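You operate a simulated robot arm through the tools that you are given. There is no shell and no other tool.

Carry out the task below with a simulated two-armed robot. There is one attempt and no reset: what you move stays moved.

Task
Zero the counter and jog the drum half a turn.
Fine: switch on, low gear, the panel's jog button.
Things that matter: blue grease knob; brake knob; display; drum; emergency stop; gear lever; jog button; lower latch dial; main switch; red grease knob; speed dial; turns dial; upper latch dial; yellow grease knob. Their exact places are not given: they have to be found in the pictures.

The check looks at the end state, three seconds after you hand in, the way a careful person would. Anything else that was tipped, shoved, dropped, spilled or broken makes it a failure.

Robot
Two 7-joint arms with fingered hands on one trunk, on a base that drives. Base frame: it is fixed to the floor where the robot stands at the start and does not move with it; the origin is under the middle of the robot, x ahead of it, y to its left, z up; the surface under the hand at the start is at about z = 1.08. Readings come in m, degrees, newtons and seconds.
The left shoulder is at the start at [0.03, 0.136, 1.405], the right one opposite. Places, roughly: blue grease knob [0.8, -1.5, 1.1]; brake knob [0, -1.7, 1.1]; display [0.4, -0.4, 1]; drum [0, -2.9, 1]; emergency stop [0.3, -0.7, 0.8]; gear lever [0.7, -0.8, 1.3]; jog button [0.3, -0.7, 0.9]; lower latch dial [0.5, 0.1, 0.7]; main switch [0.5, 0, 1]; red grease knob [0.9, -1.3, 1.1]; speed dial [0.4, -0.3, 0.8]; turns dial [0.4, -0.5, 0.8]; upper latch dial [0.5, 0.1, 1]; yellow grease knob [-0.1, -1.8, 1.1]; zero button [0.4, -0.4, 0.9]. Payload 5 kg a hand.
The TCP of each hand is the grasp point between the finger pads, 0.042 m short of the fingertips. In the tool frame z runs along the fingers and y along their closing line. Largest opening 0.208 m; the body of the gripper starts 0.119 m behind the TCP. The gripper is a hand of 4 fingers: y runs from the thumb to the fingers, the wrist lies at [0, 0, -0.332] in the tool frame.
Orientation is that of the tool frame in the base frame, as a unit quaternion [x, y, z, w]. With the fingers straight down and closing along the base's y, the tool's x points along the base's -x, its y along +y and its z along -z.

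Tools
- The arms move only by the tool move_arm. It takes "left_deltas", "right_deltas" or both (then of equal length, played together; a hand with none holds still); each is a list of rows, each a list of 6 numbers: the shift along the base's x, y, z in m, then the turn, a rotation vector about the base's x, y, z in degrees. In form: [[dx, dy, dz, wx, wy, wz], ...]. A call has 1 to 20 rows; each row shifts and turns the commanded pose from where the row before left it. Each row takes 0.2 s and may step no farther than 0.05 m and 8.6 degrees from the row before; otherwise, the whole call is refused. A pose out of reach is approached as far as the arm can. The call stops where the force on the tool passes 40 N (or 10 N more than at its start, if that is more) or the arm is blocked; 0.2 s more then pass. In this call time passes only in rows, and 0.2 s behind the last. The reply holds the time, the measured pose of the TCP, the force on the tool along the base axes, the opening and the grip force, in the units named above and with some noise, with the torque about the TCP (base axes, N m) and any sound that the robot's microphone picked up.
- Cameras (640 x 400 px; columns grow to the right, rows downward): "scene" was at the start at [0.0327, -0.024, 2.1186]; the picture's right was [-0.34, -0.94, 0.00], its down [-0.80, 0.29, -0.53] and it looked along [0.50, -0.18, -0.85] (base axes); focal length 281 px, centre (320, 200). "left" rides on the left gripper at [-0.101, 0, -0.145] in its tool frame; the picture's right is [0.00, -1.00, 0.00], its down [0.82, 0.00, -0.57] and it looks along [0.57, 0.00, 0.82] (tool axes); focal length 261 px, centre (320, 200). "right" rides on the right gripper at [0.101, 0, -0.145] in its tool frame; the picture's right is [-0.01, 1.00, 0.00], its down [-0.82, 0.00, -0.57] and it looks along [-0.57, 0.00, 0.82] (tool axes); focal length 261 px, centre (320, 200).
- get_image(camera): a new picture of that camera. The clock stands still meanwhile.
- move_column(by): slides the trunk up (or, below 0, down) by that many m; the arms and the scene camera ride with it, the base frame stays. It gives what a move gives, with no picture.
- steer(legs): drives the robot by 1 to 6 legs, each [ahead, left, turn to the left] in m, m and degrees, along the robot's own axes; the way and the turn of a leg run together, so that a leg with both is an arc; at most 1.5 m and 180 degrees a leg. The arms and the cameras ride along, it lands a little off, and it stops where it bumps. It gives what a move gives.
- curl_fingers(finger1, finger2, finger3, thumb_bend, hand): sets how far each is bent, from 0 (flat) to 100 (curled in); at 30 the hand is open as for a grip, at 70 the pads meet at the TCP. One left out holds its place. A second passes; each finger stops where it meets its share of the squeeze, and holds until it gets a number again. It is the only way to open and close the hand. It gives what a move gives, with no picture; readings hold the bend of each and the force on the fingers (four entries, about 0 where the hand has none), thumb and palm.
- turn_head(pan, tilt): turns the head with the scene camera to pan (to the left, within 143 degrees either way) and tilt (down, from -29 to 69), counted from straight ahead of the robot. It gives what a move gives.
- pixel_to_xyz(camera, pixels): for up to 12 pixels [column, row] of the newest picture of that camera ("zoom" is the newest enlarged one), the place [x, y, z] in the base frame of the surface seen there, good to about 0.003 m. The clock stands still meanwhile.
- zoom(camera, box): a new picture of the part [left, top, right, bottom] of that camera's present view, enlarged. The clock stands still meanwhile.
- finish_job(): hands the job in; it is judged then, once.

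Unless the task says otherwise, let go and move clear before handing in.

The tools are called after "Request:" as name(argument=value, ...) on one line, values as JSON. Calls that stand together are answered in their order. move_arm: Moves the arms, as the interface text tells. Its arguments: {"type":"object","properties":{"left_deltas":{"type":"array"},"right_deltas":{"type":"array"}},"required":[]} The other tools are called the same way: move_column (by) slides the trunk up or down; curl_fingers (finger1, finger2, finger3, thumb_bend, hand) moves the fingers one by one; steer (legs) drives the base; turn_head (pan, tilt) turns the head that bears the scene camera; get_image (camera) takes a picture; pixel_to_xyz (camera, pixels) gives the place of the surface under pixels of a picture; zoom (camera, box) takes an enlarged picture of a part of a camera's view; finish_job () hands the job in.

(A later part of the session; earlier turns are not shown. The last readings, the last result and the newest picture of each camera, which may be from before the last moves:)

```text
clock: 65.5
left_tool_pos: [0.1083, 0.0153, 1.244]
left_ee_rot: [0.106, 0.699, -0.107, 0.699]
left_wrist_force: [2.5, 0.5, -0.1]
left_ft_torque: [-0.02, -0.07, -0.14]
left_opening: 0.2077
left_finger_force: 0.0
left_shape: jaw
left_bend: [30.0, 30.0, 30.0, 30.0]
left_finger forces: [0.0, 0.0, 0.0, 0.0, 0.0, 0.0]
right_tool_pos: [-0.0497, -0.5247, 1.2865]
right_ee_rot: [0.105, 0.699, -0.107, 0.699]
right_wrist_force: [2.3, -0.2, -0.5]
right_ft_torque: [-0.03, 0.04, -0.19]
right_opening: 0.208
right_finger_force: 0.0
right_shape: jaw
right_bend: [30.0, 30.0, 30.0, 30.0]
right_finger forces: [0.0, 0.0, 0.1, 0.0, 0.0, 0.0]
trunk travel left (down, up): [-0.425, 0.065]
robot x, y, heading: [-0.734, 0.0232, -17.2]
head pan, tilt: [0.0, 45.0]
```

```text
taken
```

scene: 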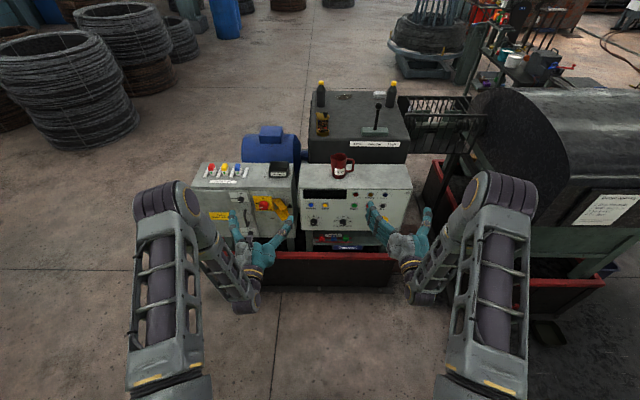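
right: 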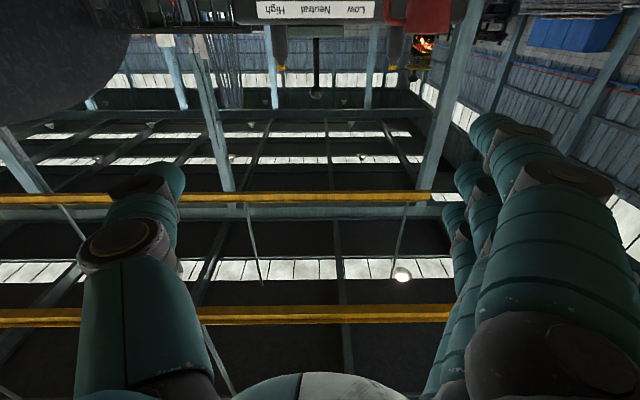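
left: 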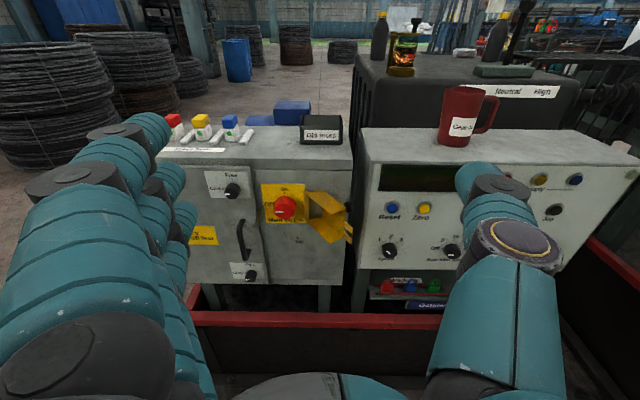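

The left hand camera now has an excellent frontal view of the cabinet, switch and panel. I'll zoom in on each for details.

Request:
zoom(camera="left", box=[180, 160, 360, 290])

Request:
zoom(camera="left", box=[340, 130, 640, 310])

Request:
zoom(camera="left", box=[360, 0, 580, 130])

Request:
zoom(camera="scene", box=[290, 80, 430, 240])

```text
3.08 times, centred on (270, 225) of left
```

zoom: 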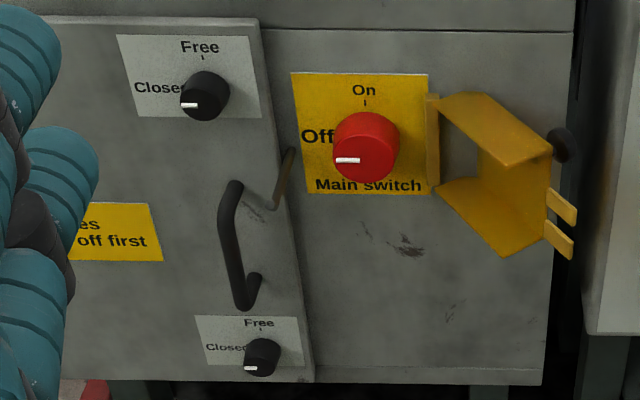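

```text
2.13 times, centred on (490, 220) of left
```

zoom: 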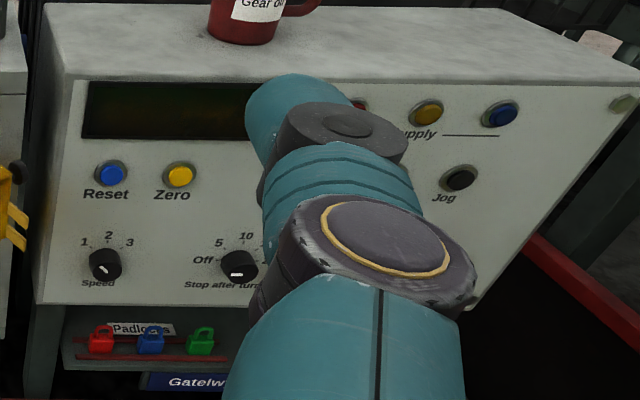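

```text
2.91 times, centred on (470, 65) of left
```

zoom: 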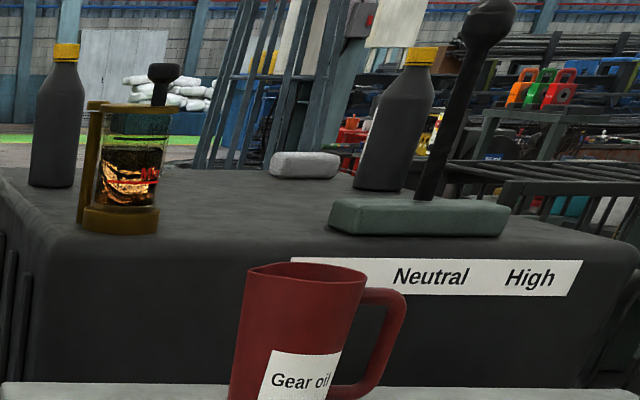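

```text
2.50 times, centred on (360, 160) of scene
```

zoom: 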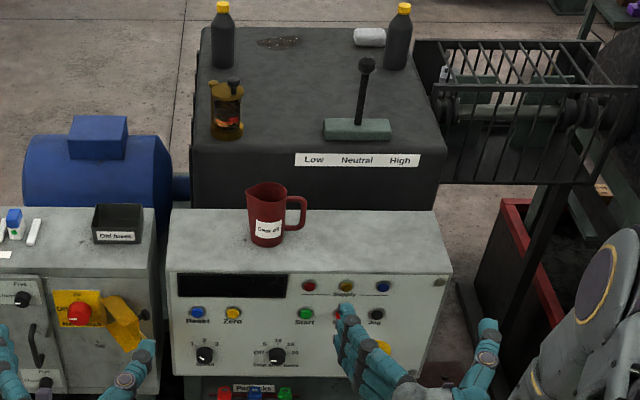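

The zooms show the main switch at Off (white mark left, On at the top), both latches Closed, the supply lamps dark and the gear in Neutral. I'll move 0.25 m closer and square the heading.

Request:
steer(legs=[[0, 0, -1.1], [0.25, 0, 0]])

Request:
get_image(camera="left")

Request:
get_image(camera="scene")

```text
clock: 67.7
left_tool_pos: [0.3417, -0.0828, 1.2476]
left_ee_rot: [0.113, 0.698, -0.115, 0.698]
left_wrist_force: [0.7, 0.9, -1.7]
left_ft_torque: [0.0, -0.01, -0.02]
left_opening: 0.2077
left_finger_force: 0.0
left_shape: jaw
left_bend: [30.0, 30.0, 30.0, 30.0]
left_finger forces: [0.0, 0.0, 0.0, 0.0, 0.0, 0.1]
right_tool_pos: [0.1719, -0.6184, 1.2866]
right_ee_rot: [0.113, 0.698, -0.113, 0.698]
right_wrist_force: [0.3, -0.5, 0.8]
right_ft_torque: [-0.02, -0.02, 0.0]
right_opening: 0.2079
right_finger_force: 0.0
right_shape: jaw
right_bend: [30.0, 30.0, 30.0, 30.0]
right_finger forces: [0.0, 0.0, 0.0, 0.0, 0.1, 0.0]
trunk travel left (down, up): [-0.425, 0.065]
robot x, y, heading: [-0.4981, -0.058, -18.6]
head pan, tilt: [0.0, 45.0]
```

```text
taken
```

left: 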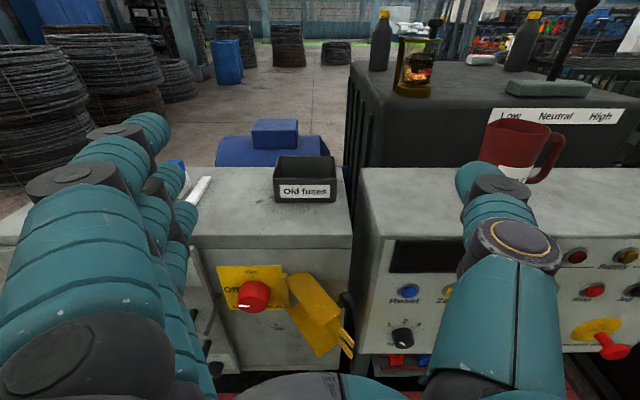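

```text
taken
```

scene: 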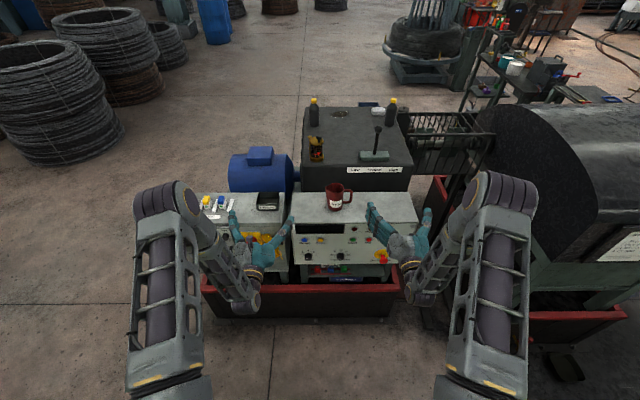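

From the left camera the switch knob is at (253,296), the yellow flap around (315,310), and the E-stop at (610,345) stands out on its stem. I'll measure these points.

Request:
pixel_to_xyz(camera="left", pixels=[[253, 296], [240, 300], [265, 290], [225, 275], [280, 270], [310, 290], [340, 330], [300, 300], [408, 291], [450, 293], [400, 338], [612, 348]])

Request:
zoom(camera="left", box=[200, 240, 380, 370])

```text
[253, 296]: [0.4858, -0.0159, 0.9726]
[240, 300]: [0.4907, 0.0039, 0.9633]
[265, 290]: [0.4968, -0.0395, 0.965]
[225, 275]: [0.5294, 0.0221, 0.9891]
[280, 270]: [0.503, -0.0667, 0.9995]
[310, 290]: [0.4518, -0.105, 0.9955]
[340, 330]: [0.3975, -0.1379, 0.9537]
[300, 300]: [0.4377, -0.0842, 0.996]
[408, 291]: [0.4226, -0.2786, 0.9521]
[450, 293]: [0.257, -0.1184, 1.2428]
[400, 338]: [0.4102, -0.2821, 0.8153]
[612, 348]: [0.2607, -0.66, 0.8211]
```

```text
3.08 times, centred on (290, 305) of left
```

zoom: 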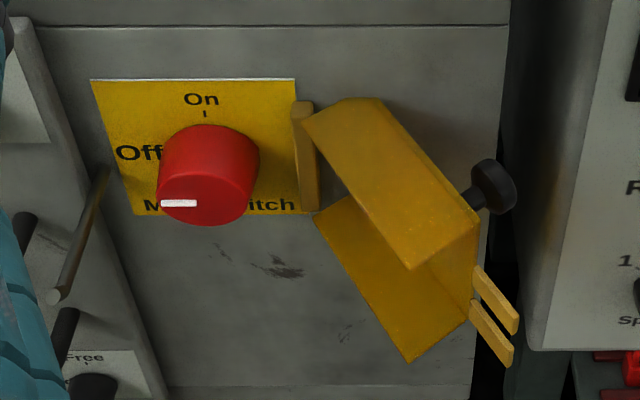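

The knob's front face is at about (0.486,-0.016,0.96), roughly 0.03 m proud of its plate, and the hinged lock flap stands open on its right. I'll curl the left hand's outer fingers to make a slim two-finger pinch and look at its shape.

Request:
pixel_to_xyz(camera="left", pixels=[[252, 302], [252, 308], [246, 296], [260, 303], [252, 285], [220, 300], [252, 262], [287, 300], [282, 290]])

Request:
curl_fingers(hand="left", finger1=100, finger3=100)

Request:
get_image(camera="left")

```text
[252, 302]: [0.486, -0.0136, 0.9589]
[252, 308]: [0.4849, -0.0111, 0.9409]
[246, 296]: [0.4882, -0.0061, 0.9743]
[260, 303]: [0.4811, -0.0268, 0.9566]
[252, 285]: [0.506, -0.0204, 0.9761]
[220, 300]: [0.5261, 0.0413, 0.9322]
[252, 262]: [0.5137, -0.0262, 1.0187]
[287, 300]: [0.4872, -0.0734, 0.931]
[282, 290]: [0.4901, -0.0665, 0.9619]
```

```text
clock: 68.7
left_tool_pos: [0.342, -0.0834, 1.2475]
left_ee_rot: [0.114, 0.698, -0.115, 0.698]
left_wrist_force: [-0.6, -0.5, -0.7]
left_ft_torque: [0.0, 0.01, 0.01]
left_opening: 0.1045
left_finger_force: 0.0
left_shape: fingers
left_bend: [100.0, 30.0, 100.0, 30.0]
left_finger forces: [0.0, 0.2, 0.0, 0.0, 0.1, 0.0]
right_tool_pos: [0.1721, -0.6191, 1.2868]
right_ee_rot: [0.113, 0.698, -0.115, 0.698]
right_wrist_force: [0.7, -0.5, -0.1]
right_ft_torque: [0.0, 0.02, 0.0]
right_opening: 0.208
right_finger_force: 0.0
right_shape: jaw
right_bend: [30.0, 30.0, 30.0, 30.0]
right_finger forces: [0.0, 0.0, 0.0, 0.1, 0.0, 0.1]
trunk travel left (down, up): [-0.425, 0.065]
robot x, y, heading: [-0.5001, -0.0591, -18.5]
head pan, tilt: [0.0, 45.0]
```

```text
taken
```

left: 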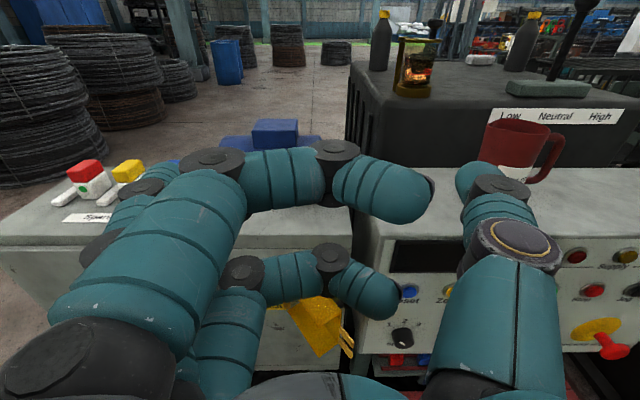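

At full curl the outer fingers fold across, leaving finger 2 and the thumb to pinch. The flap crowds the knob's right side, so I'll roll the left hand 90° clockwise here in the clear to close vertically, thumb below.

Request:
move_arm(left_deltas=[[0, 0, 0, 7.755, -2.6, 0], [0, 0, 0, 7.755, -2.6, 0], [0, 0, 0, 7.755, -2.6, 0], [0, 0, 0, 7.755, -2.6, 0], [0, 0, 0, 7.755, -2.6, 0], [0, 0, 0, 7.755, -2.6, 0], [0, 0, 0, 7.755, -2.6, 0], [0, 0, 0, 7.755, -2.6, 0], [0, 0, 0, 7.755, -2.6, 0], [0, 0, 0, 7.755, -2.6, 0], [0, 0, 0, 7.755, -2.6, 0]])

Request:
get_image(camera="left")

Request:
get_image(camera="scene")

```text
clock: 71.1
left_tool_pos: [0.3427, -0.0839, 1.2475]
left_ee_rot: [0.574, 0.413, 0.413, 0.574]
left_wrist_force: [-1.1, -0.7, 0.4]
left_ft_torque: [-0.02, 0.01, -0.01]
left_opening: 0.1046
left_finger_force: 0.0
left_shape: fingers
left_bend: [100.0, 30.0, 100.0, 30.0]
left_finger forces: [0.0, 0.0, 0.0, 0.0, 0.0, 0.1]
right_tool_pos: [0.1721, -0.6185, 1.2878]
right_ee_rot: [0.113, 0.698, -0.115, 0.698]
right_wrist_force: [-0.3, -0.5, 0.7]
right_ft_torque: [0.03, 0.02, 0.06]
right_opening: 0.2079
right_finger_force: 0.1
right_shape: jaw
right_bend: [30.0, 30.0, 30.0, 30.0]
right_finger forces: [0.0, 0.1, 0.0, 0.0, 0.0, 0.0]
trunk travel left (down, up): [-0.425, 0.065]
robot x, y, heading: [-0.4971, -0.0589, -18.4]
head pan, tilt: [0.0, 45.0]
```

```text
taken
```

left: 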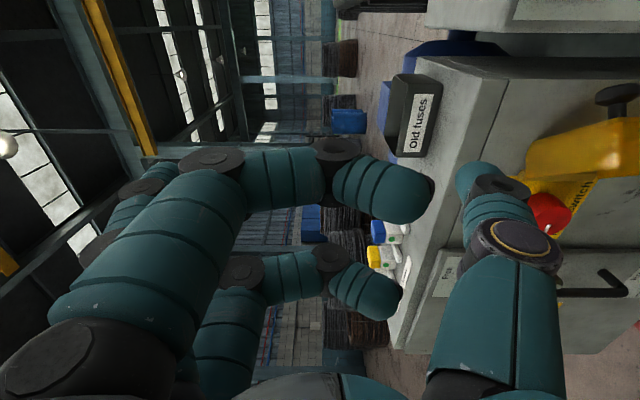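

```text
taken
```

scene: 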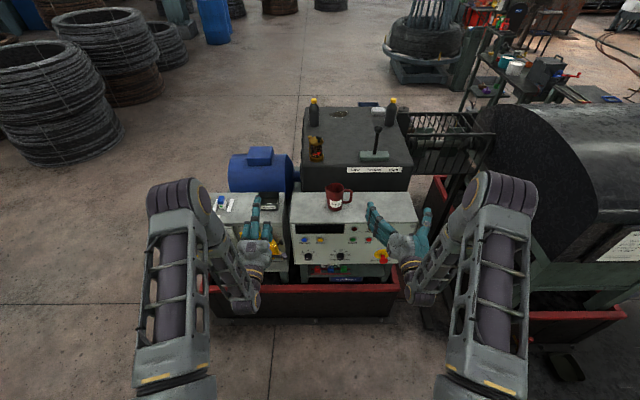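

The roll worked cleanly and the tool y axis now points up. I'll move the left hand left and down to a pre-grasp about 0.13 m in front of the knob at (u=-0.139, z=0.955), pre-rolled back 30°.

Request:
move_arm(left_deltas=[[0.0048, 0.0372, 0, 0, 0, 0], [0.0048, 0.0372, 0, 0, 0, 0], [0.0047, 0.0372, 0, 0, 0, 0], [0, 0, -0.0487, -7.117, 2.367, 0], [0, 0, -0.0487, -7.117, 2.367, 0], [0, 0, -0.0487, -7.117, 2.367, 0], [0, 0, -0.0488, -7.117, 2.367, 0], [0, 0, -0.0488, 0, 0, 0], [0, 0, -0.0488, 0, 0, 0]])

Request:
get_image(camera="left")

Request:
get_image(camera="scene")

```text
clock: 73.1
left_tool_pos: [0.3577, 0.0299, 0.9534]
left_ee_rot: [0.446, 0.548, 0.249, 0.662]
left_wrist_force: [2.3, 1.5, 1.8]
left_ft_torque: [0.04, 0.16, -0.2]
left_opening: 0.1045
left_finger_force: 0.1
left_shape: fingers
left_bend: [100.0, 30.0, 100.0, 30.0]
left_finger forces: [0.0, 0.0, 0.0, 0.0, 0.0, 0.1]
right_tool_pos: [0.172, -0.6192, 1.2868]
right_ee_rot: [0.113, 0.698, -0.114, 0.698]
right_wrist_force: [0.6, -0.1, 0.2]
right_ft_torque: [0.01, -0.04, -0.04]
right_opening: 0.2077
right_finger_force: 0.0
right_shape: jaw
right_bend: [30.0, 30.0, 30.0, 30.0]
right_finger forces: [0.0, 0.0, 0.0, 0.1, 0.1, 0.0]
trunk travel left (down, up): [-0.425, 0.065]
robot x, y, heading: [-0.4993, -0.0598, -18.4]
head pan, tilt: [0.0, 45.0]
```

```text
taken
```

left: 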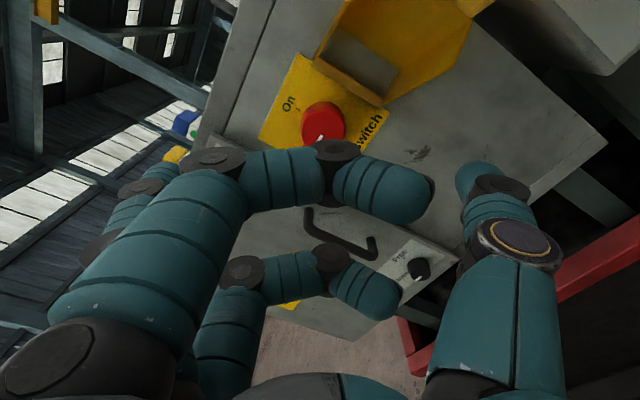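

```text
taken
```

scene: 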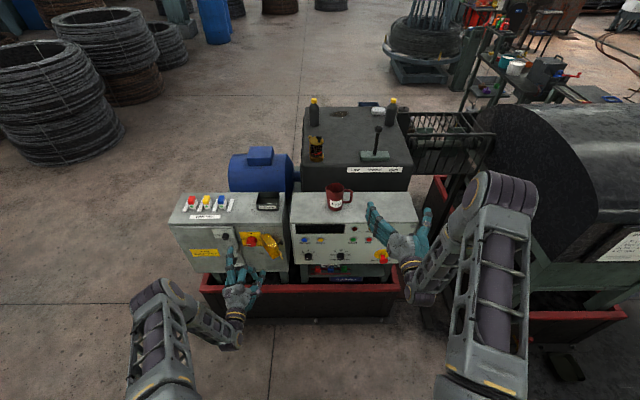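

The left camera shows the red knob at about (323,123), just ahead of the grasp axis, which should project near (320,131). I'll zoom in to refine the offset.

Request:
zoom(camera="left", box=[260, 70, 400, 160])

Request:
pixel_to_xyz(camera="left", pixels=[[320, 135], [305, 125], [340, 130], [325, 120], [318, 108], [330, 140], [312, 140], [290, 105], [372, 112], [370, 92]])

```text
4.44 times, centred on (330, 115) of left
```

zoom: 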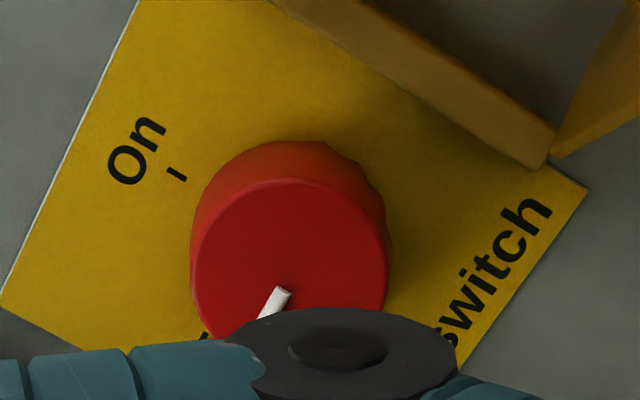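

```text
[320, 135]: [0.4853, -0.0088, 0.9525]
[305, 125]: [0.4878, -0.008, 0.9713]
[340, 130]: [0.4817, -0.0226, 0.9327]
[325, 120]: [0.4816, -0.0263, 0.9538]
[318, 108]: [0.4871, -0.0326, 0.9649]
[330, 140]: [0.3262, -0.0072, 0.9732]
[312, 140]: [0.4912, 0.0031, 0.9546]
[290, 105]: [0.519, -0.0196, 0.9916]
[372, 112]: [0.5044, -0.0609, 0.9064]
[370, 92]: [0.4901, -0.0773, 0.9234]
```

The knob's centre is at about (323,131) against an expected axis pixel of (320,130), so the hand is aligned to within 4 mm. I'll pre-close finger 2 and the thumb to bend 50, then look again before moving in.

Request:
curl_fingers(hand="left", finger2=50, thumb_bend=50)

Request:
get_image(camera="left")

Request:
zoom(camera="scene", box=[180, 190, 320, 330])

```text
clock: 74.1
left_tool_pos: [0.3555, 0.0292, 0.9546]
left_ee_rot: [0.447, 0.548, 0.249, 0.661]
left_wrist_force: [1.0, -1.2, 0.2]
left_ft_torque: [0.0, 0.02, -0.01]
left_opening: 0.0846
left_finger_force: 0.0
left_shape: fingers
left_bend: [100.0, 50.0, 100.0, 50.0]
left_finger forces: [0.0, 0.1, 0.0, 0.0, 0.0, 0.1]
right_tool_pos: [0.1718, -0.6184, 1.2874]
right_ee_rot: [0.114, 0.698, -0.115, 0.698]
right_wrist_force: [-0.8, -1.3, 0.3]
right_ft_torque: [0.0, 0.02, -0.01]
right_opening: 0.2081
right_finger_force: 0.2
right_shape: jaw
right_bend: [30.0, 30.0, 30.0, 30.0]
right_finger forces: [0.1, 0.0, 0.1, 0.1, 0.0, 0.0]
trunk travel left (down, up): [-0.425, 0.065]
robot x, y, heading: [-0.4919, -0.058, -18.5]
head pan, tilt: [0.0, 45.0]
```

```text
taken
```

left: 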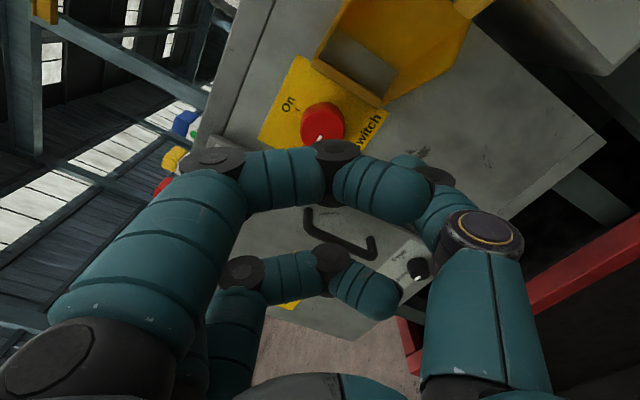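

```text
2.86 times, centred on (250, 260) of scene
```

zoom: 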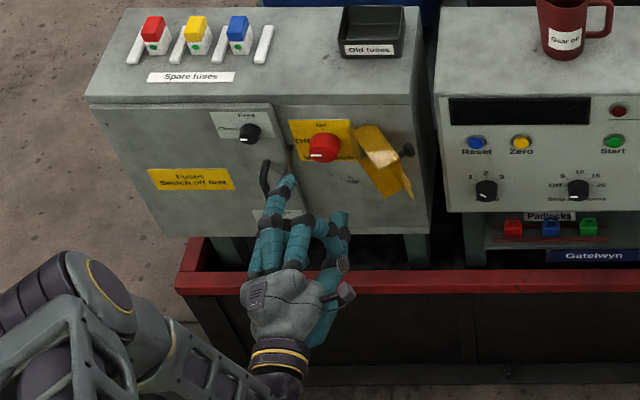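

The outer fingers' front is just short of the grasp point, so they'll clear the knob face. I'll take 10° off the pre-roll to keep the thumb clear of the flap hinge, then advance so the pads flank the knob.

Request:
move_arm(left_deltas=[[0, 0, -0.001, 4.745, -1.578, 0], [0, 0, -0.0015, 4.745, -1.578, 0], [0.02316, -0.0077, 0, 0, 0, 0], [0.02316, -0.0077, 0, 0, 0, 0], [0.02316, -0.0077, 0, 0, 0, 0], [0.02316, -0.0077, 0, 0, 0, 0]])

Request:
get_image(camera="left")

Request:
zoom(camera="scene", box=[200, 200, 300, 280])

```text
clock: 75.5
left_tool_pos: [0.4488, -0.001, 0.9514]
left_ee_rot: [0.492, 0.507, 0.307, 0.637]
left_wrist_force: [-0.5, 0.6, -1.3]
left_ft_torque: [-0.01, -0.09, 0.01]
left_opening: 0.0847
left_finger_force: 0.1
left_shape: fingers
left_bend: [100.0, 50.0, 100.0, 50.0]
left_finger forces: [0.0, 0.0, 0.0, 0.1, 0.1, 0.0]
right_tool_pos: [0.173, -0.6196, 1.2868]
right_ee_rot: [0.114, 0.698, -0.115, 0.698]
right_wrist_force: [0.7, -0.2, -0.6]
right_ft_torque: [-0.02, -0.03, -0.02]
right_opening: 0.2079
right_finger_force: 0.1
right_shape: jaw
right_bend: [30.0, 30.0, 30.0, 30.0]
right_finger forces: [0.0, 0.1, 0.1, 0.0, 0.0, 0.0]
trunk travel left (down, up): [-0.425, 0.065]
robot x, y, heading: [-0.495, -0.0573, -18.4]
head pan, tilt: [0.0, 45.0]
```

```text
taken
```

left: 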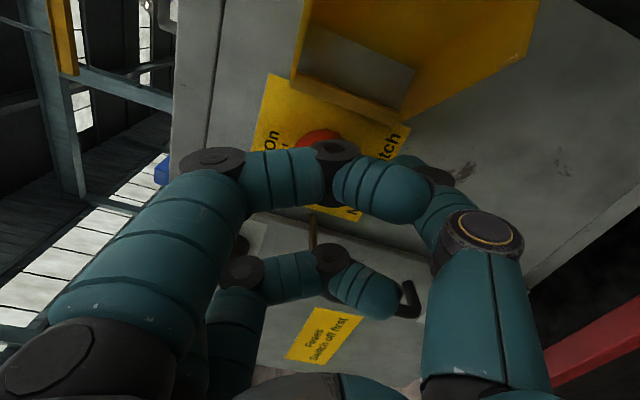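

```text
5.00 times, centred on (250, 240) of scene
```

zoom: 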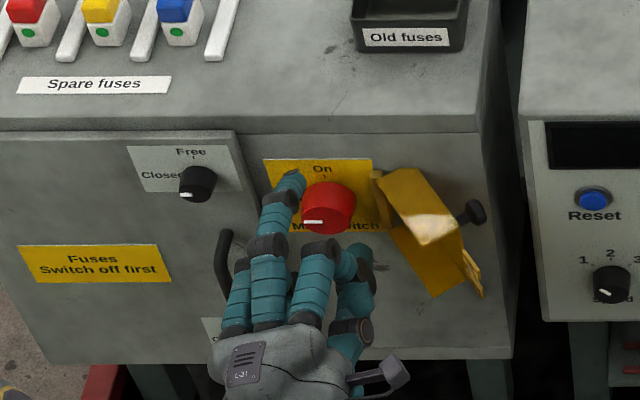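

The finger is up-left of the knob and the thumb is below right, both clear, with TCP at v=-0.426. I'll advance the last 2.4 cm slowly and look again.

Request:
move_arm(left_deltas=[[0.0076, -0.0025, 0, 0, 0, 0], [0.0076, -0.0025, 0, 0, 0, 0], [0.0076, -0.0026, 0, 0, 0, 0]])

Request:
zoom(camera="scene", box=[210, 205, 290, 270])

Request:
get_image(camera="left")

```text
clock: 76.3
left_tool_pos: [0.4674, -0.0073, 0.9523]
left_ee_rot: [0.493, 0.508, 0.306, 0.637]
left_wrist_force: [-33.0, 8.1, 3.6]
left_ft_torque: [0.17, 0.24, -0.08]
left_opening: 0.0843
left_finger_force: 17.7
left_shape: fingers
left_bend: [100.0, 49.0, 100.0, 50.0]
left_finger forces: [0.1, 15.5, 0.0, 0.0, 19.1, 0.0]
right_tool_pos: [0.1694, -0.6172, 1.2901]
right_ee_rot: [0.113, 0.697, -0.114, 0.699]
right_wrist_force: [-0.9, 0.5, 0.1]
right_ft_torque: [0.03, -0.02, 0.0]
right_opening: 0.2078
right_finger_force: 0.1
right_shape: jaw
right_bend: [30.0, 30.0, 30.0, 30.0]
right_finger forces: [0.0, 0.0, 0.1, 0.1, 0.1, 0.0]
trunk travel left (down, up): [-0.425, 0.065]
robot x, y, heading: [-0.4942, -0.0602, -18.3]
head pan, tilt: [0.0, 45.0]
```

```text
6.15 times, centred on (250, 238) of scene
```

zoom: 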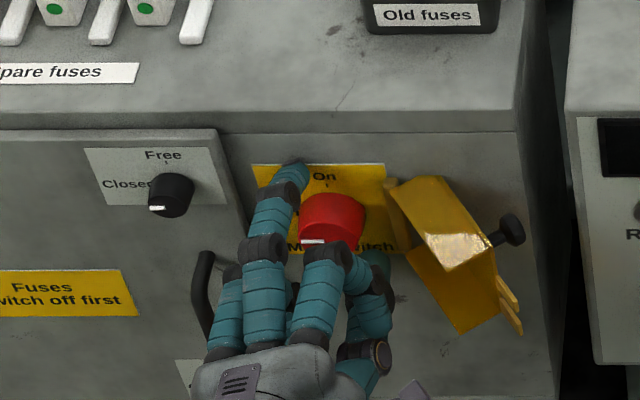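

```text
taken
```

left: 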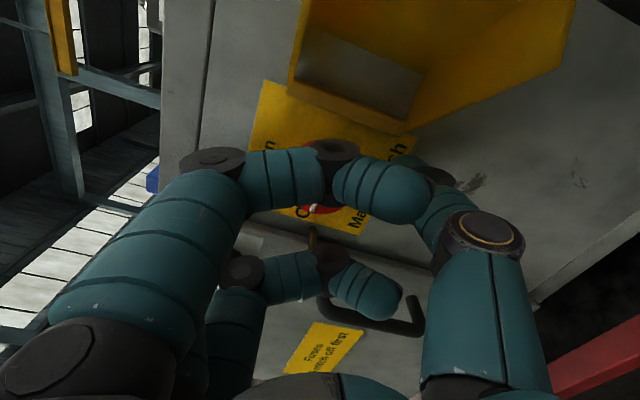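

Both tips touched the plate (33 N) with TCP at v=-0.446. I'll back off 8 mm and close finger 2 and the thumb on the knob.

Request:
move_arm(left_deltas=[[-0.0095, 0.0032, 0, 0, 0, 0]])

Request:
curl_fingers(hand="left", finger2=70, thumb_bend=70)

Request:
zoom(camera="scene", box=[210, 205, 290, 270])

```text
clock: 76.7
left_tool_pos: [0.4627, -0.0077, 0.9524]
left_ee_rot: [0.492, 0.506, 0.307, 0.638]
left_wrist_force: [-0.4, -0.6, -0.6]
left_ft_torque: [0.0, 0.01, 0.0]
left_opening: 0.0847
left_finger_force: 0.0
left_shape: fingers
left_bend: [100.0, 50.0, 100.0, 50.0]
left_finger forces: [0.1, 0.1, 0.0, 0.0, 0.1, 0.0]
right_tool_pos: [0.1738, -0.6193, 1.2868]
right_ee_rot: [0.114, 0.698, -0.115, 0.698]
right_wrist_force: [-0.2, 0.6, -0.5]
right_ft_torque: [0.03, 0.01, 0.0]
right_opening: 0.208
right_finger_force: 0.1
right_shape: jaw
right_bend: [30.0, 30.0, 30.0, 30.0]
right_finger forces: [0.1, 0.1, 0.1, 0.1, 0.0, 0.1]
trunk travel left (down, up): [-0.425, 0.065]
robot x, y, heading: [-0.4929, -0.0623, -18.3]
head pan, tilt: [0.0, 45.0]
```

```text
clock: 77.7
left_tool_pos: [0.4623, -0.0086, 0.95]
left_ee_rot: [0.494, 0.507, 0.305, 0.637]
left_wrist_force: [4.8, -10.6, -9.5]
left_ft_torque: [-0.07, 0.0, -0.14]
left_opening: 0.0753
left_finger_force: 15.0
left_shape: fingers
left_bend: [100.0, 61.0, 100.0, 65.0]
left_finger forces: [0.1, 9.4, 0.0, 0.0, 20.0, 0.0]
right_tool_pos: [0.173, -0.6198, 1.2872]
right_ee_rot: [0.113, 0.699, -0.114, 0.697]
right_wrist_force: [-0.1, -0.1, 0.9]
right_ft_torque: [0.0, 0.01, 0.0]
right_opening: 0.208
right_finger_force: 0.0
right_shape: jaw
right_bend: [30.0, 30.0, 30.0, 30.0]
right_finger forces: [0.0, 0.1, 0.0, 0.1, 0.0, 0.0]
trunk travel left (down, up): [-0.425, 0.065]
robot x, y, heading: [-0.4916, -0.0606, -18.2]
head pan, tilt: [0.0, 45.0]
```

```text
6.15 times, centred on (250, 238) of scene
```

zoom: 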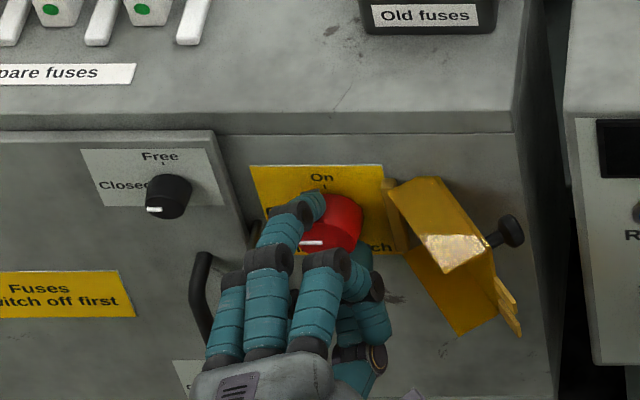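

Finger 2 (9 N) and the thumb (20 N) hold the knob. I'll turn it clockwise by about 42° and check the white mark.

Request:
move_arm(left_deltas=[[0, 0, 0, 6.642, -2.209, 0], [0, 0, 0, 6.642, -2.209, 0], [0, 0, 0, 6.642, -2.209, 0], [0, 0, 0, 6.642, -2.209, 0], [0, 0, 0, 6.642, -2.209, 0], [0, 0, 0, 6.642, -2.209, 0]])

Request:
zoom(camera="scene", box=[210, 205, 290, 270])

```text
clock: 79.1
left_tool_pos: [0.462, -0.007, 0.9495]
left_ee_rot: [0.644, 0.297, 0.513, 0.483]
left_wrist_force: [2.6, -12.6, -22.3]
left_ft_torque: [0.06, 0.55, -0.45]
left_opening: 0.0754
left_finger_force: 17.4
left_shape: fingers
left_bend: [100.0, 61.0, 100.0, 65.0]
left_finger forces: [0.0, 9.3, 0.0, 0.1, 25.3, 0.0]
right_tool_pos: [0.1738, -0.6202, 1.2849]
right_ee_rot: [0.114, 0.698, -0.114, 0.698]
right_wrist_force: [0.7, -0.4, 0.0]
right_ft_torque: [0.0, -0.02, 0.02]
right_opening: 0.2076
right_finger_force: 0.0
right_shape: jaw
right_bend: [30.0, 30.0, 30.0, 30.0]
right_finger forces: [0.0, 0.0, 0.0, 0.0, 0.0, 0.0]
trunk travel left (down, up): [-0.425, 0.065]
robot x, y, heading: [-0.4925, -0.0597, -18.4]
head pan, tilt: [0.0, 45.0]
```

```text
6.15 times, centred on (250, 238) of scene
```

zoom: 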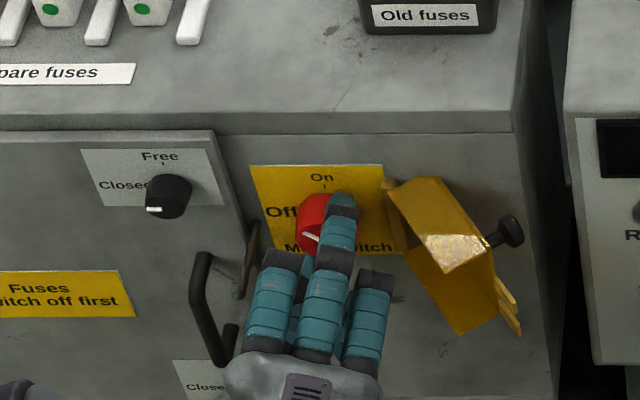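

The knob is turning with the hand (the mark has tilted up) and the flap is untouched. I'll continue by 21° and check clearance.

Request:
move_arm(left_deltas=[[0, 0, 0, 6.642, -2.209, 0], [0, 0, 0, 6.642, -2.209, 0], [0, 0, 0, 6.642, -2.209, 0]])

Request:
zoom(camera="scene", box=[210, 205, 290, 270])

Request:
get_image(camera="left")

```text
clock: 79.9
left_tool_pos: [0.4645, -0.0053, 0.9503]
left_ee_rot: [0.688, 0.176, 0.593, 0.381]
left_wrist_force: [1.5, -7.3, -25.9]
left_ft_torque: [0.16, 0.77, -0.34]
left_opening: 0.0751
left_finger_force: 18.2
left_shape: fingers
left_bend: [100.0, 61.0, 100.0, 65.0]
left_finger forces: [0.0, 11.2, 0.1, 0.0, 25.7, 0.1]
right_tool_pos: [0.1742, -0.6193, 1.2861]
right_ee_rot: [0.113, 0.698, -0.114, 0.697]
right_wrist_force: [-0.1, -0.5, 0.2]
right_ft_torque: [-0.01, 0.03, 0.03]
right_opening: 0.2079
right_finger_force: 0.0
right_shape: jaw
right_bend: [30.0, 30.0, 30.0, 30.0]
right_finger forces: [0.1, 0.0, 0.0, 0.0, 0.1, 0.0]
trunk travel left (down, up): [-0.425, 0.065]
robot x, y, heading: [-0.4942, -0.0603, -18.4]
head pan, tilt: [0.0, 45.0]
```

```text
6.15 times, centred on (250, 238) of scene
```

zoom: 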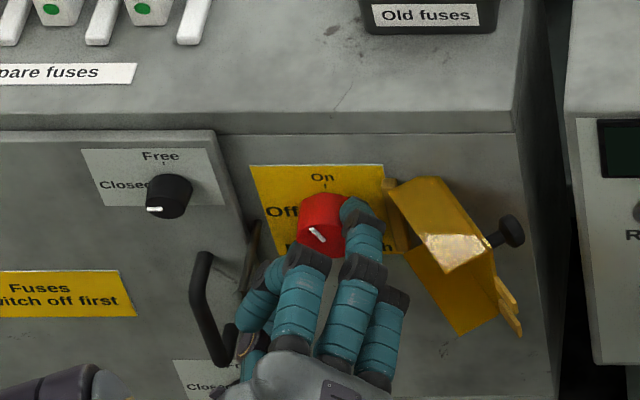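

```text
taken
```

left: 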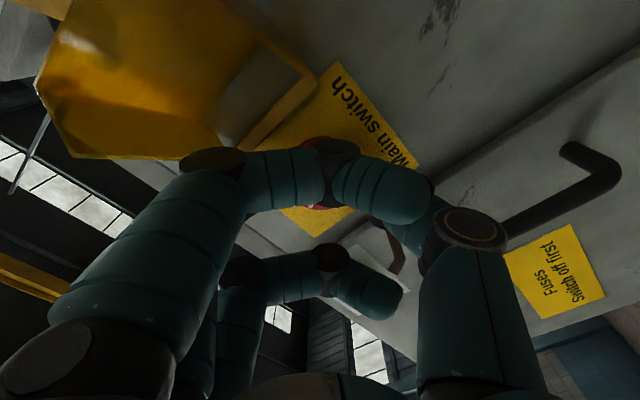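

The knob has turned about 60°, but finger 2 is now close to the flap's hinge. I'll open the thumb, ease finger 2 slightly, and back straight out to regrasp.

Request:
curl_fingers(hand="left", thumb_bend=50, finger2=60)

Request:
move_arm(left_deltas=[[-0.019, 0.0063, 0, 0, 0, 0], [-0.019, 0.0063, 0, 0, 0, 0], [-0.019, 0.0063, 0, 0, 0, 0], [-0.019, 0.0063, 0, 0, 0, 0]])

Request:
zoom(camera="scene", box=[210, 205, 290, 270])

```text
clock: 80.9
left_tool_pos: [0.4627, -0.0072, 0.9521]
left_ee_rot: [0.686, 0.175, 0.594, 0.383]
left_wrist_force: [0.9, 0.0, -0.1]
left_ft_torque: [-0.02, 0.01, 0.03]
left_opening: 0.0844
left_finger_force: 0.0
left_shape: fingers
left_bend: [100.0, 60.0, 100.0, 50.0]
left_finger forces: [0.0, 0.0, 0.0, 0.0, 0.0, 0.1]
right_tool_pos: [0.1726, -0.6191, 1.2872]
right_ee_rot: [0.113, 0.698, -0.114, 0.698]
right_wrist_force: [-0.8, -0.1, 0.0]
right_ft_torque: [-0.03, 0.0, -0.04]
right_opening: 0.2078
right_finger_force: 0.0
right_shape: jaw
right_bend: [30.0, 30.0, 30.0, 30.0]
right_finger forces: [0.0, 0.0, 0.1, 0.0, 0.0, 0.0]
trunk travel left (down, up): [-0.425, 0.065]
robot x, y, heading: [-0.4952, -0.0613, -18.2]
head pan, tilt: [0.0, 45.0]
```

```text
clock: 81.9
left_tool_pos: [0.3856, 0.0184, 0.9533]
left_ee_rot: [0.685, 0.175, 0.594, 0.384]
left_wrist_force: [0.6, 0.3, 0.6]
left_ft_torque: [0.02, 0.03, -0.02]
left_opening: 0.0844
left_finger_force: 0.0
left_shape: fingers
left_bend: [100.0, 60.0, 100.0, 50.0]
left_finger forces: [0.0, 0.0, 0.0, 0.0, 0.0, 0.1]
right_tool_pos: [0.1711, -0.6187, 1.2879]
right_ee_rot: [0.112, 0.698, -0.114, 0.698]
right_wrist_force: [-0.1, 0.3, -0.2]
right_ft_torque: [-0.02, -0.01, 0.02]
right_opening: 0.2078
right_finger_force: 0.1
right_shape: jaw
right_bend: [30.0, 30.0, 30.0, 30.0]
right_finger forces: [0.1, 0.0, 0.0, 0.0, 0.0, 0.0]
trunk travel left (down, up): [-0.425, 0.065]
robot x, y, heading: [-0.4961, -0.0564, -18.5]
head pan, tilt: [0.0, 45.0]
```

```text
6.15 times, centred on (250, 238) of scene
```

zoom: 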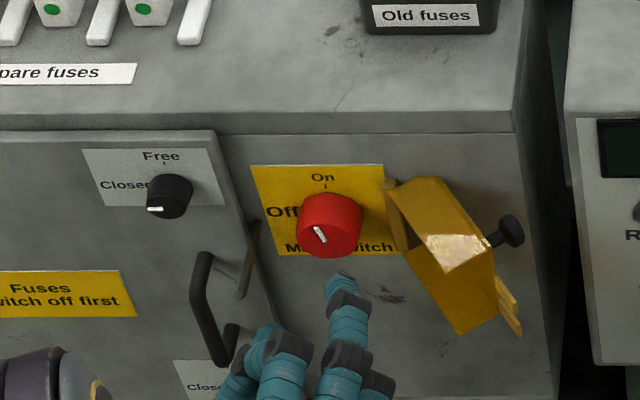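

The mark stays where I left it, pointing up-left about 60° from Off. I'll roll the hand back, re-open finger 2, and regrasp for the remaining 30°.

Request:
move_arm(left_deltas=[[0, 0, 0, -7.46, 2.48, 0], [0, 0, 0, -7.46, 2.48, 0], [0, 0, 0, -7.46, 2.48, 0], [0, 0, 0, -7.46, 2.48, 0], [0, 0, 0, -7.46, 2.48, 0], [0, 0, 0, -7.46, 2.48, 0], [0, 0, 0, -7.46, 2.48, 0]])

Request:
curl_fingers(hand="left", finger2=50)

Request:
move_arm(left_deltas=[[0.0182, -0.006, 0, 0, 0, 0], [0.0182, -0.006, 0, 0, 0, 0], [0.0182, -0.006, 0, 0, 0, 0], [0.0175, -0.0058, 0, 0, 0, 0]])

Request:
zoom(camera="scene", box=[210, 205, 290, 270])

```text
clock: 83.5
left_tool_pos: [0.3862, 0.0196, 0.9522]
left_ee_rot: [0.527, 0.472, 0.348, 0.615]
left_wrist_force: [-0.2, -1.1, -0.3]
left_ft_torque: [0.02, 0.0, -0.02]
left_opening: 0.0844
left_finger_force: 0.1
left_shape: fingers
left_bend: [100.0, 60.0, 100.0, 50.0]
left_finger forces: [0.0, 0.1, 0.0, 0.1, 0.1, 0.0]
right_tool_pos: [0.1724, -0.6185, 1.2876]
right_ee_rot: [0.113, 0.698, -0.114, 0.698]
right_wrist_force: [0.3, 0.2, 0.2]
right_ft_torque: [0.01, -0.01, -0.01]
right_opening: 0.2078
right_finger_force: 0.0
right_shape: jaw
right_bend: [30.0, 30.0, 30.0, 30.0]
right_finger forces: [0.1, 0.0, 0.0, 0.1, 0.0, 0.1]
trunk travel left (down, up): [-0.425, 0.065]
robot x, y, heading: [-0.4927, -0.0592, -18.8]
head pan, tilt: [0.0, 45.0]
```

```text
clock: 84.5
left_tool_pos: [0.3869, 0.0189, 0.9517]
left_ee_rot: [0.527, 0.471, 0.349, 0.615]
left_wrist_force: [-0.5, -1.3, -0.2]
left_ft_torque: [-0.03, 0.01, 0.0]
left_opening: 0.0844
left_finger_force: 0.2
left_shape: fingers
left_bend: [100.0, 50.0, 100.0, 50.0]
left_finger forces: [0.0, 0.0, 0.0, 0.0, 0.0, 0.1]
right_tool_pos: [0.1726, -0.6183, 1.2879]
right_ee_rot: [0.114, 0.698, -0.115, 0.698]
right_wrist_force: [-0.2, 0.4, 0.9]
right_ft_torque: [0.0, -0.01, 0.01]
right_opening: 0.2078
right_finger_force: 0.0
right_shape: jaw
right_bend: [30.0, 30.0, 30.0, 30.0]
right_finger forces: [0.0, 0.0, 0.0, 0.0, 0.1, 0.0]
trunk travel left (down, up): [-0.425, 0.065]
robot x, y, heading: [-0.4936, -0.0579, -18.6]
head pan, tilt: [0.0, 45.0]
```

```text
clock: 85.5
left_tool_pos: [0.4584, -0.0053, 0.9524]
left_ee_rot: [0.527, 0.472, 0.349, 0.615]
left_wrist_force: [-0.2, -0.4, 0.3]
left_ft_torque: [0.01, -0.03, 0.01]
left_opening: 0.0842
left_finger_force: 0.1
left_shape: fingers
left_bend: [100.0, 50.0, 100.0, 50.0]
left_finger forces: [0.0, 0.0, 0.0, 0.0, 0.0, 0.0]
right_tool_pos: [0.1736, -0.6185, 1.2866]
right_ee_rot: [0.113, 0.698, -0.114, 0.698]
right_wrist_force: [0.9, 0.2, -0.4]
right_ft_torque: [-0.05, -0.05, -0.02]
right_opening: 0.2079
right_finger_force: 0.0
right_shape: jaw
right_bend: [30.0, 30.0, 30.0, 30.0]
right_finger forces: [0.0, 0.1, 0.0, 0.1, 0.0, 0.1]
trunk travel left (down, up): [-0.425, 0.065]
robot x, y, heading: [-0.4937, -0.0627, -18.4]
head pan, tilt: [0.0, 45.0]
```

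```text
6.15 times, centred on (250, 238) of scene
```

zoom: 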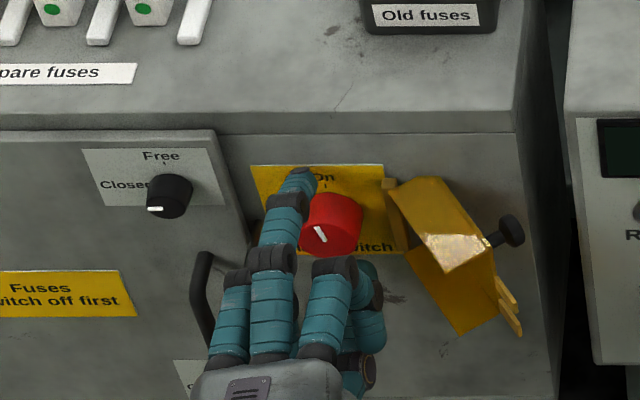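

The finger and thumb straddle the knob again, clear of the plate and flap. I'll close on it and turn it another 35° clockwise.

Request:
curl_fingers(hand="left", finger2=70, thumb_bend=70)

Request:
move_arm(left_deltas=[[0, 0, 0, 6.642, -2.209, 0], [0, 0, 0, 6.642, -2.209, 0], [0, 0, 0, 6.642, -2.209, 0], [0, 0, 0, 6.642, -2.209, 0]])

Request:
zoom(camera="scene", box=[210, 205, 290, 270])

Request:
zoom(camera="scene", box=[285, 200, 425, 290])

```text
clock: 86.5
left_tool_pos: [0.457, -0.0054, 0.9498]
left_ee_rot: [0.527, 0.472, 0.348, 0.615]
left_wrist_force: [4.0, -4.4, -11.8]
left_ft_torque: [0.03, 0.11, -0.08]
left_opening: 0.0748
left_finger_force: 15.0
left_shape: fingers
left_bend: [100.0, 61.0, 100.0, 65.0]
left_finger forces: [0.0, 9.0, 0.1, 0.1, 21.1, 0.0]
right_tool_pos: [0.1721, -0.6198, 1.2863]
right_ee_rot: [0.114, 0.698, -0.114, 0.698]
right_wrist_force: [-0.3, 0.1, 0.5]
right_ft_torque: [0.01, 0.02, -0.03]
right_opening: 0.2076
right_finger_force: 0.0
right_shape: jaw
right_bend: [30.0, 30.0, 30.0, 30.0]
right_finger forces: [0.1, 0.1, 0.1, 0.0, 0.0, 0.1]
trunk travel left (down, up): [-0.425, 0.065]
robot x, y, heading: [-0.4913, -0.0615, -18.4]
head pan, tilt: [0.0, 45.0]
```

```text
clock: 87.5
left_tool_pos: [0.4567, -0.0089, 0.9487]
left_ee_rot: [0.628, 0.33, 0.486, 0.51]
left_wrist_force: [-2.7, -19.4, -21.6]
left_ft_torque: [-0.18, 0.82, -0.69]
left_opening: 0.0753
left_finger_force: 16.9
left_shape: fingers
left_bend: [100.0, 62.0, 100.0, 65.0]
left_finger forces: [0.1, 8.8, 0.1, 0.1, 25.3, 0.1]
right_tool_pos: [0.1738, -0.6194, 1.2853]
right_ee_rot: [0.113, 0.698, -0.113, 0.698]
right_wrist_force: [0.3, 0.4, 0.5]
right_ft_torque: [-0.01, 0.03, -0.03]
right_opening: 0.2078
right_finger_force: 0.0
right_shape: jaw
right_bend: [30.0, 30.0, 30.0, 30.0]
right_finger forces: [0.0, 0.0, 0.0, 0.1, 0.0, 0.0]
trunk travel left (down, up): [-0.425, 0.065]
robot x, y, heading: [-0.4956, -0.0592, -18.6]
head pan, tilt: [0.0, 45.0]
```

```text
6.15 times, centred on (250, 238) of scene
```

zoom: 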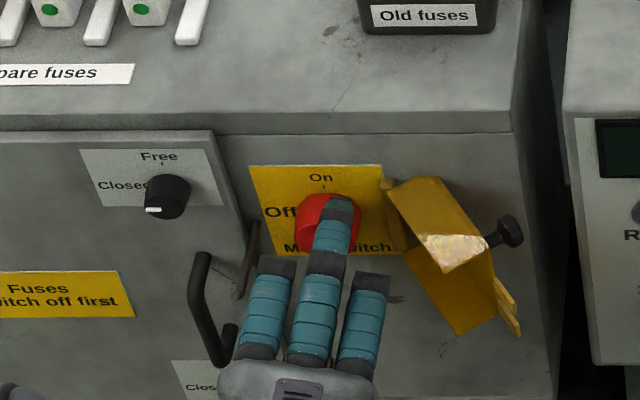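

```text
4.44 times, centred on (355, 245) of scene
```

zoom: 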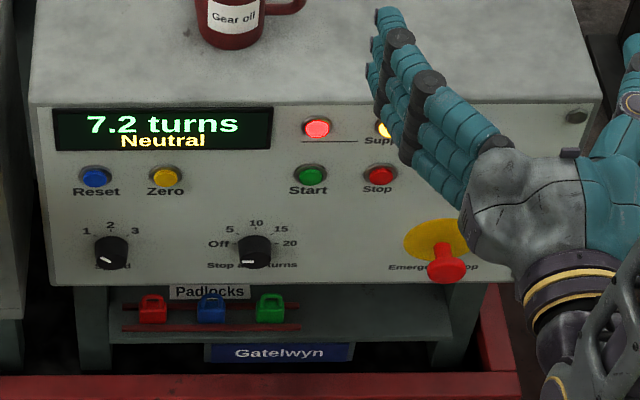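

The display has lit: "7.2 turns / Neutral", with supply lamps on. I'll let go the same way and check that the knob sits at On.

Request:
curl_fingers(hand="left", thumb_bend=50, finger2=59)

Request:
move_arm(left_deltas=[[-0.019, 0.0063, 0, 0, 0, 0], [-0.019, 0.0063, 0, 0, 0, 0], [-0.019, 0.0063, 0, 0, 0, 0], [-0.019, 0.0063, 0, 0, 0, 0], [-0.019, 0.0063, 0, 0, 0, 0]])

Request:
zoom(camera="scene", box=[210, 205, 290, 270])

Request:
zoom(camera="scene", box=[285, 180, 425, 290])

```text
clock: 88.5
left_tool_pos: [0.4575, -0.0039, 0.9524]
left_ee_rot: [0.626, 0.331, 0.487, 0.511]
left_wrist_force: [-0.2, 0.2, -0.8]
left_ft_torque: [0.03, -0.03, 0.01]
left_opening: 0.0844
left_finger_force: 0.0
left_shape: fingers
left_bend: [100.0, 59.0, 100.0, 50.0]
left_finger forces: [0.0, 0.1, 0.0, 0.1, 0.0, 0.0]
right_tool_pos: [0.1724, -0.6188, 1.287]
right_ee_rot: [0.113, 0.698, -0.114, 0.698]
right_wrist_force: [0.3, -0.6, -0.3]
right_ft_torque: [0.01, -0.02, 0.06]
right_opening: 0.2079
right_finger_force: 0.0
right_shape: jaw
right_bend: [30.0, 30.0, 30.0, 30.0]
right_finger forces: [0.0, 0.0, 0.1, 0.1, 0.0, 0.0]
trunk travel left (down, up): [-0.425, 0.065]
robot x, y, heading: [-0.4962, -0.0601, -18.7]
head pan, tilt: [0.0, 45.0]
```

```text
clock: 89.7
left_tool_pos: [0.362, 0.0262, 0.9543]
left_ee_rot: [0.626, 0.33, 0.488, 0.512]
left_wrist_force: [-0.1, 0.7, 0.2]
left_ft_torque: [-0.03, 0.03, -0.03]
left_opening: 0.0845
left_finger_force: 0.1
left_shape: fingers
left_bend: [100.0, 59.0, 100.0, 50.0]
left_finger forces: [0.1, 0.1, 0.0, 0.1, 0.0, 0.0]
right_tool_pos: [0.1716, -0.6184, 1.2871]
right_ee_rot: [0.114, 0.698, -0.114, 0.698]
right_wrist_force: [0.2, -0.8, 1.4]
right_ft_torque: [0.01, 0.05, 0.01]
right_opening: 0.2078
right_finger_force: 0.0
right_shape: jaw
right_bend: [30.0, 30.0, 30.0, 30.0]
right_finger forces: [0.0, 0.0, 0.0, 0.0, 0.0, 0.0]
trunk travel left (down, up): [-0.425, 0.065]
robot x, y, heading: [-0.4944, -0.06, -18.6]
head pan, tilt: [0.0, 45.0]
```

```text
6.15 times, centred on (250, 238) of scene
```

zoom: 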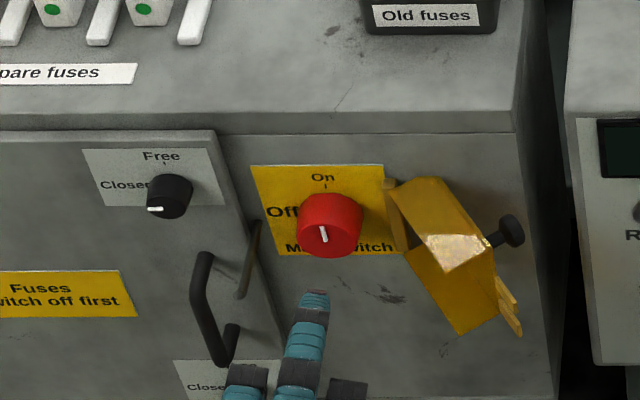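

```text
3.64 times, centred on (355, 235) of scene
```

zoom: 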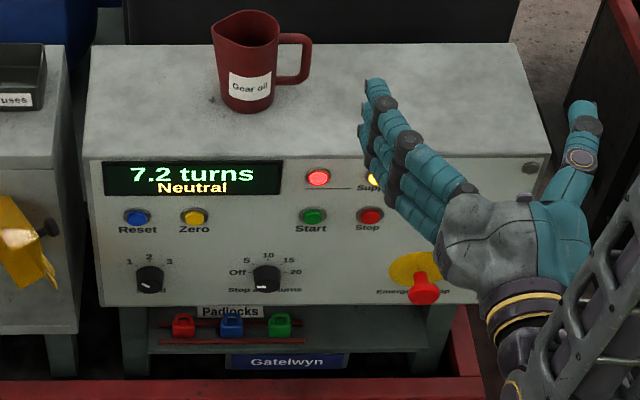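

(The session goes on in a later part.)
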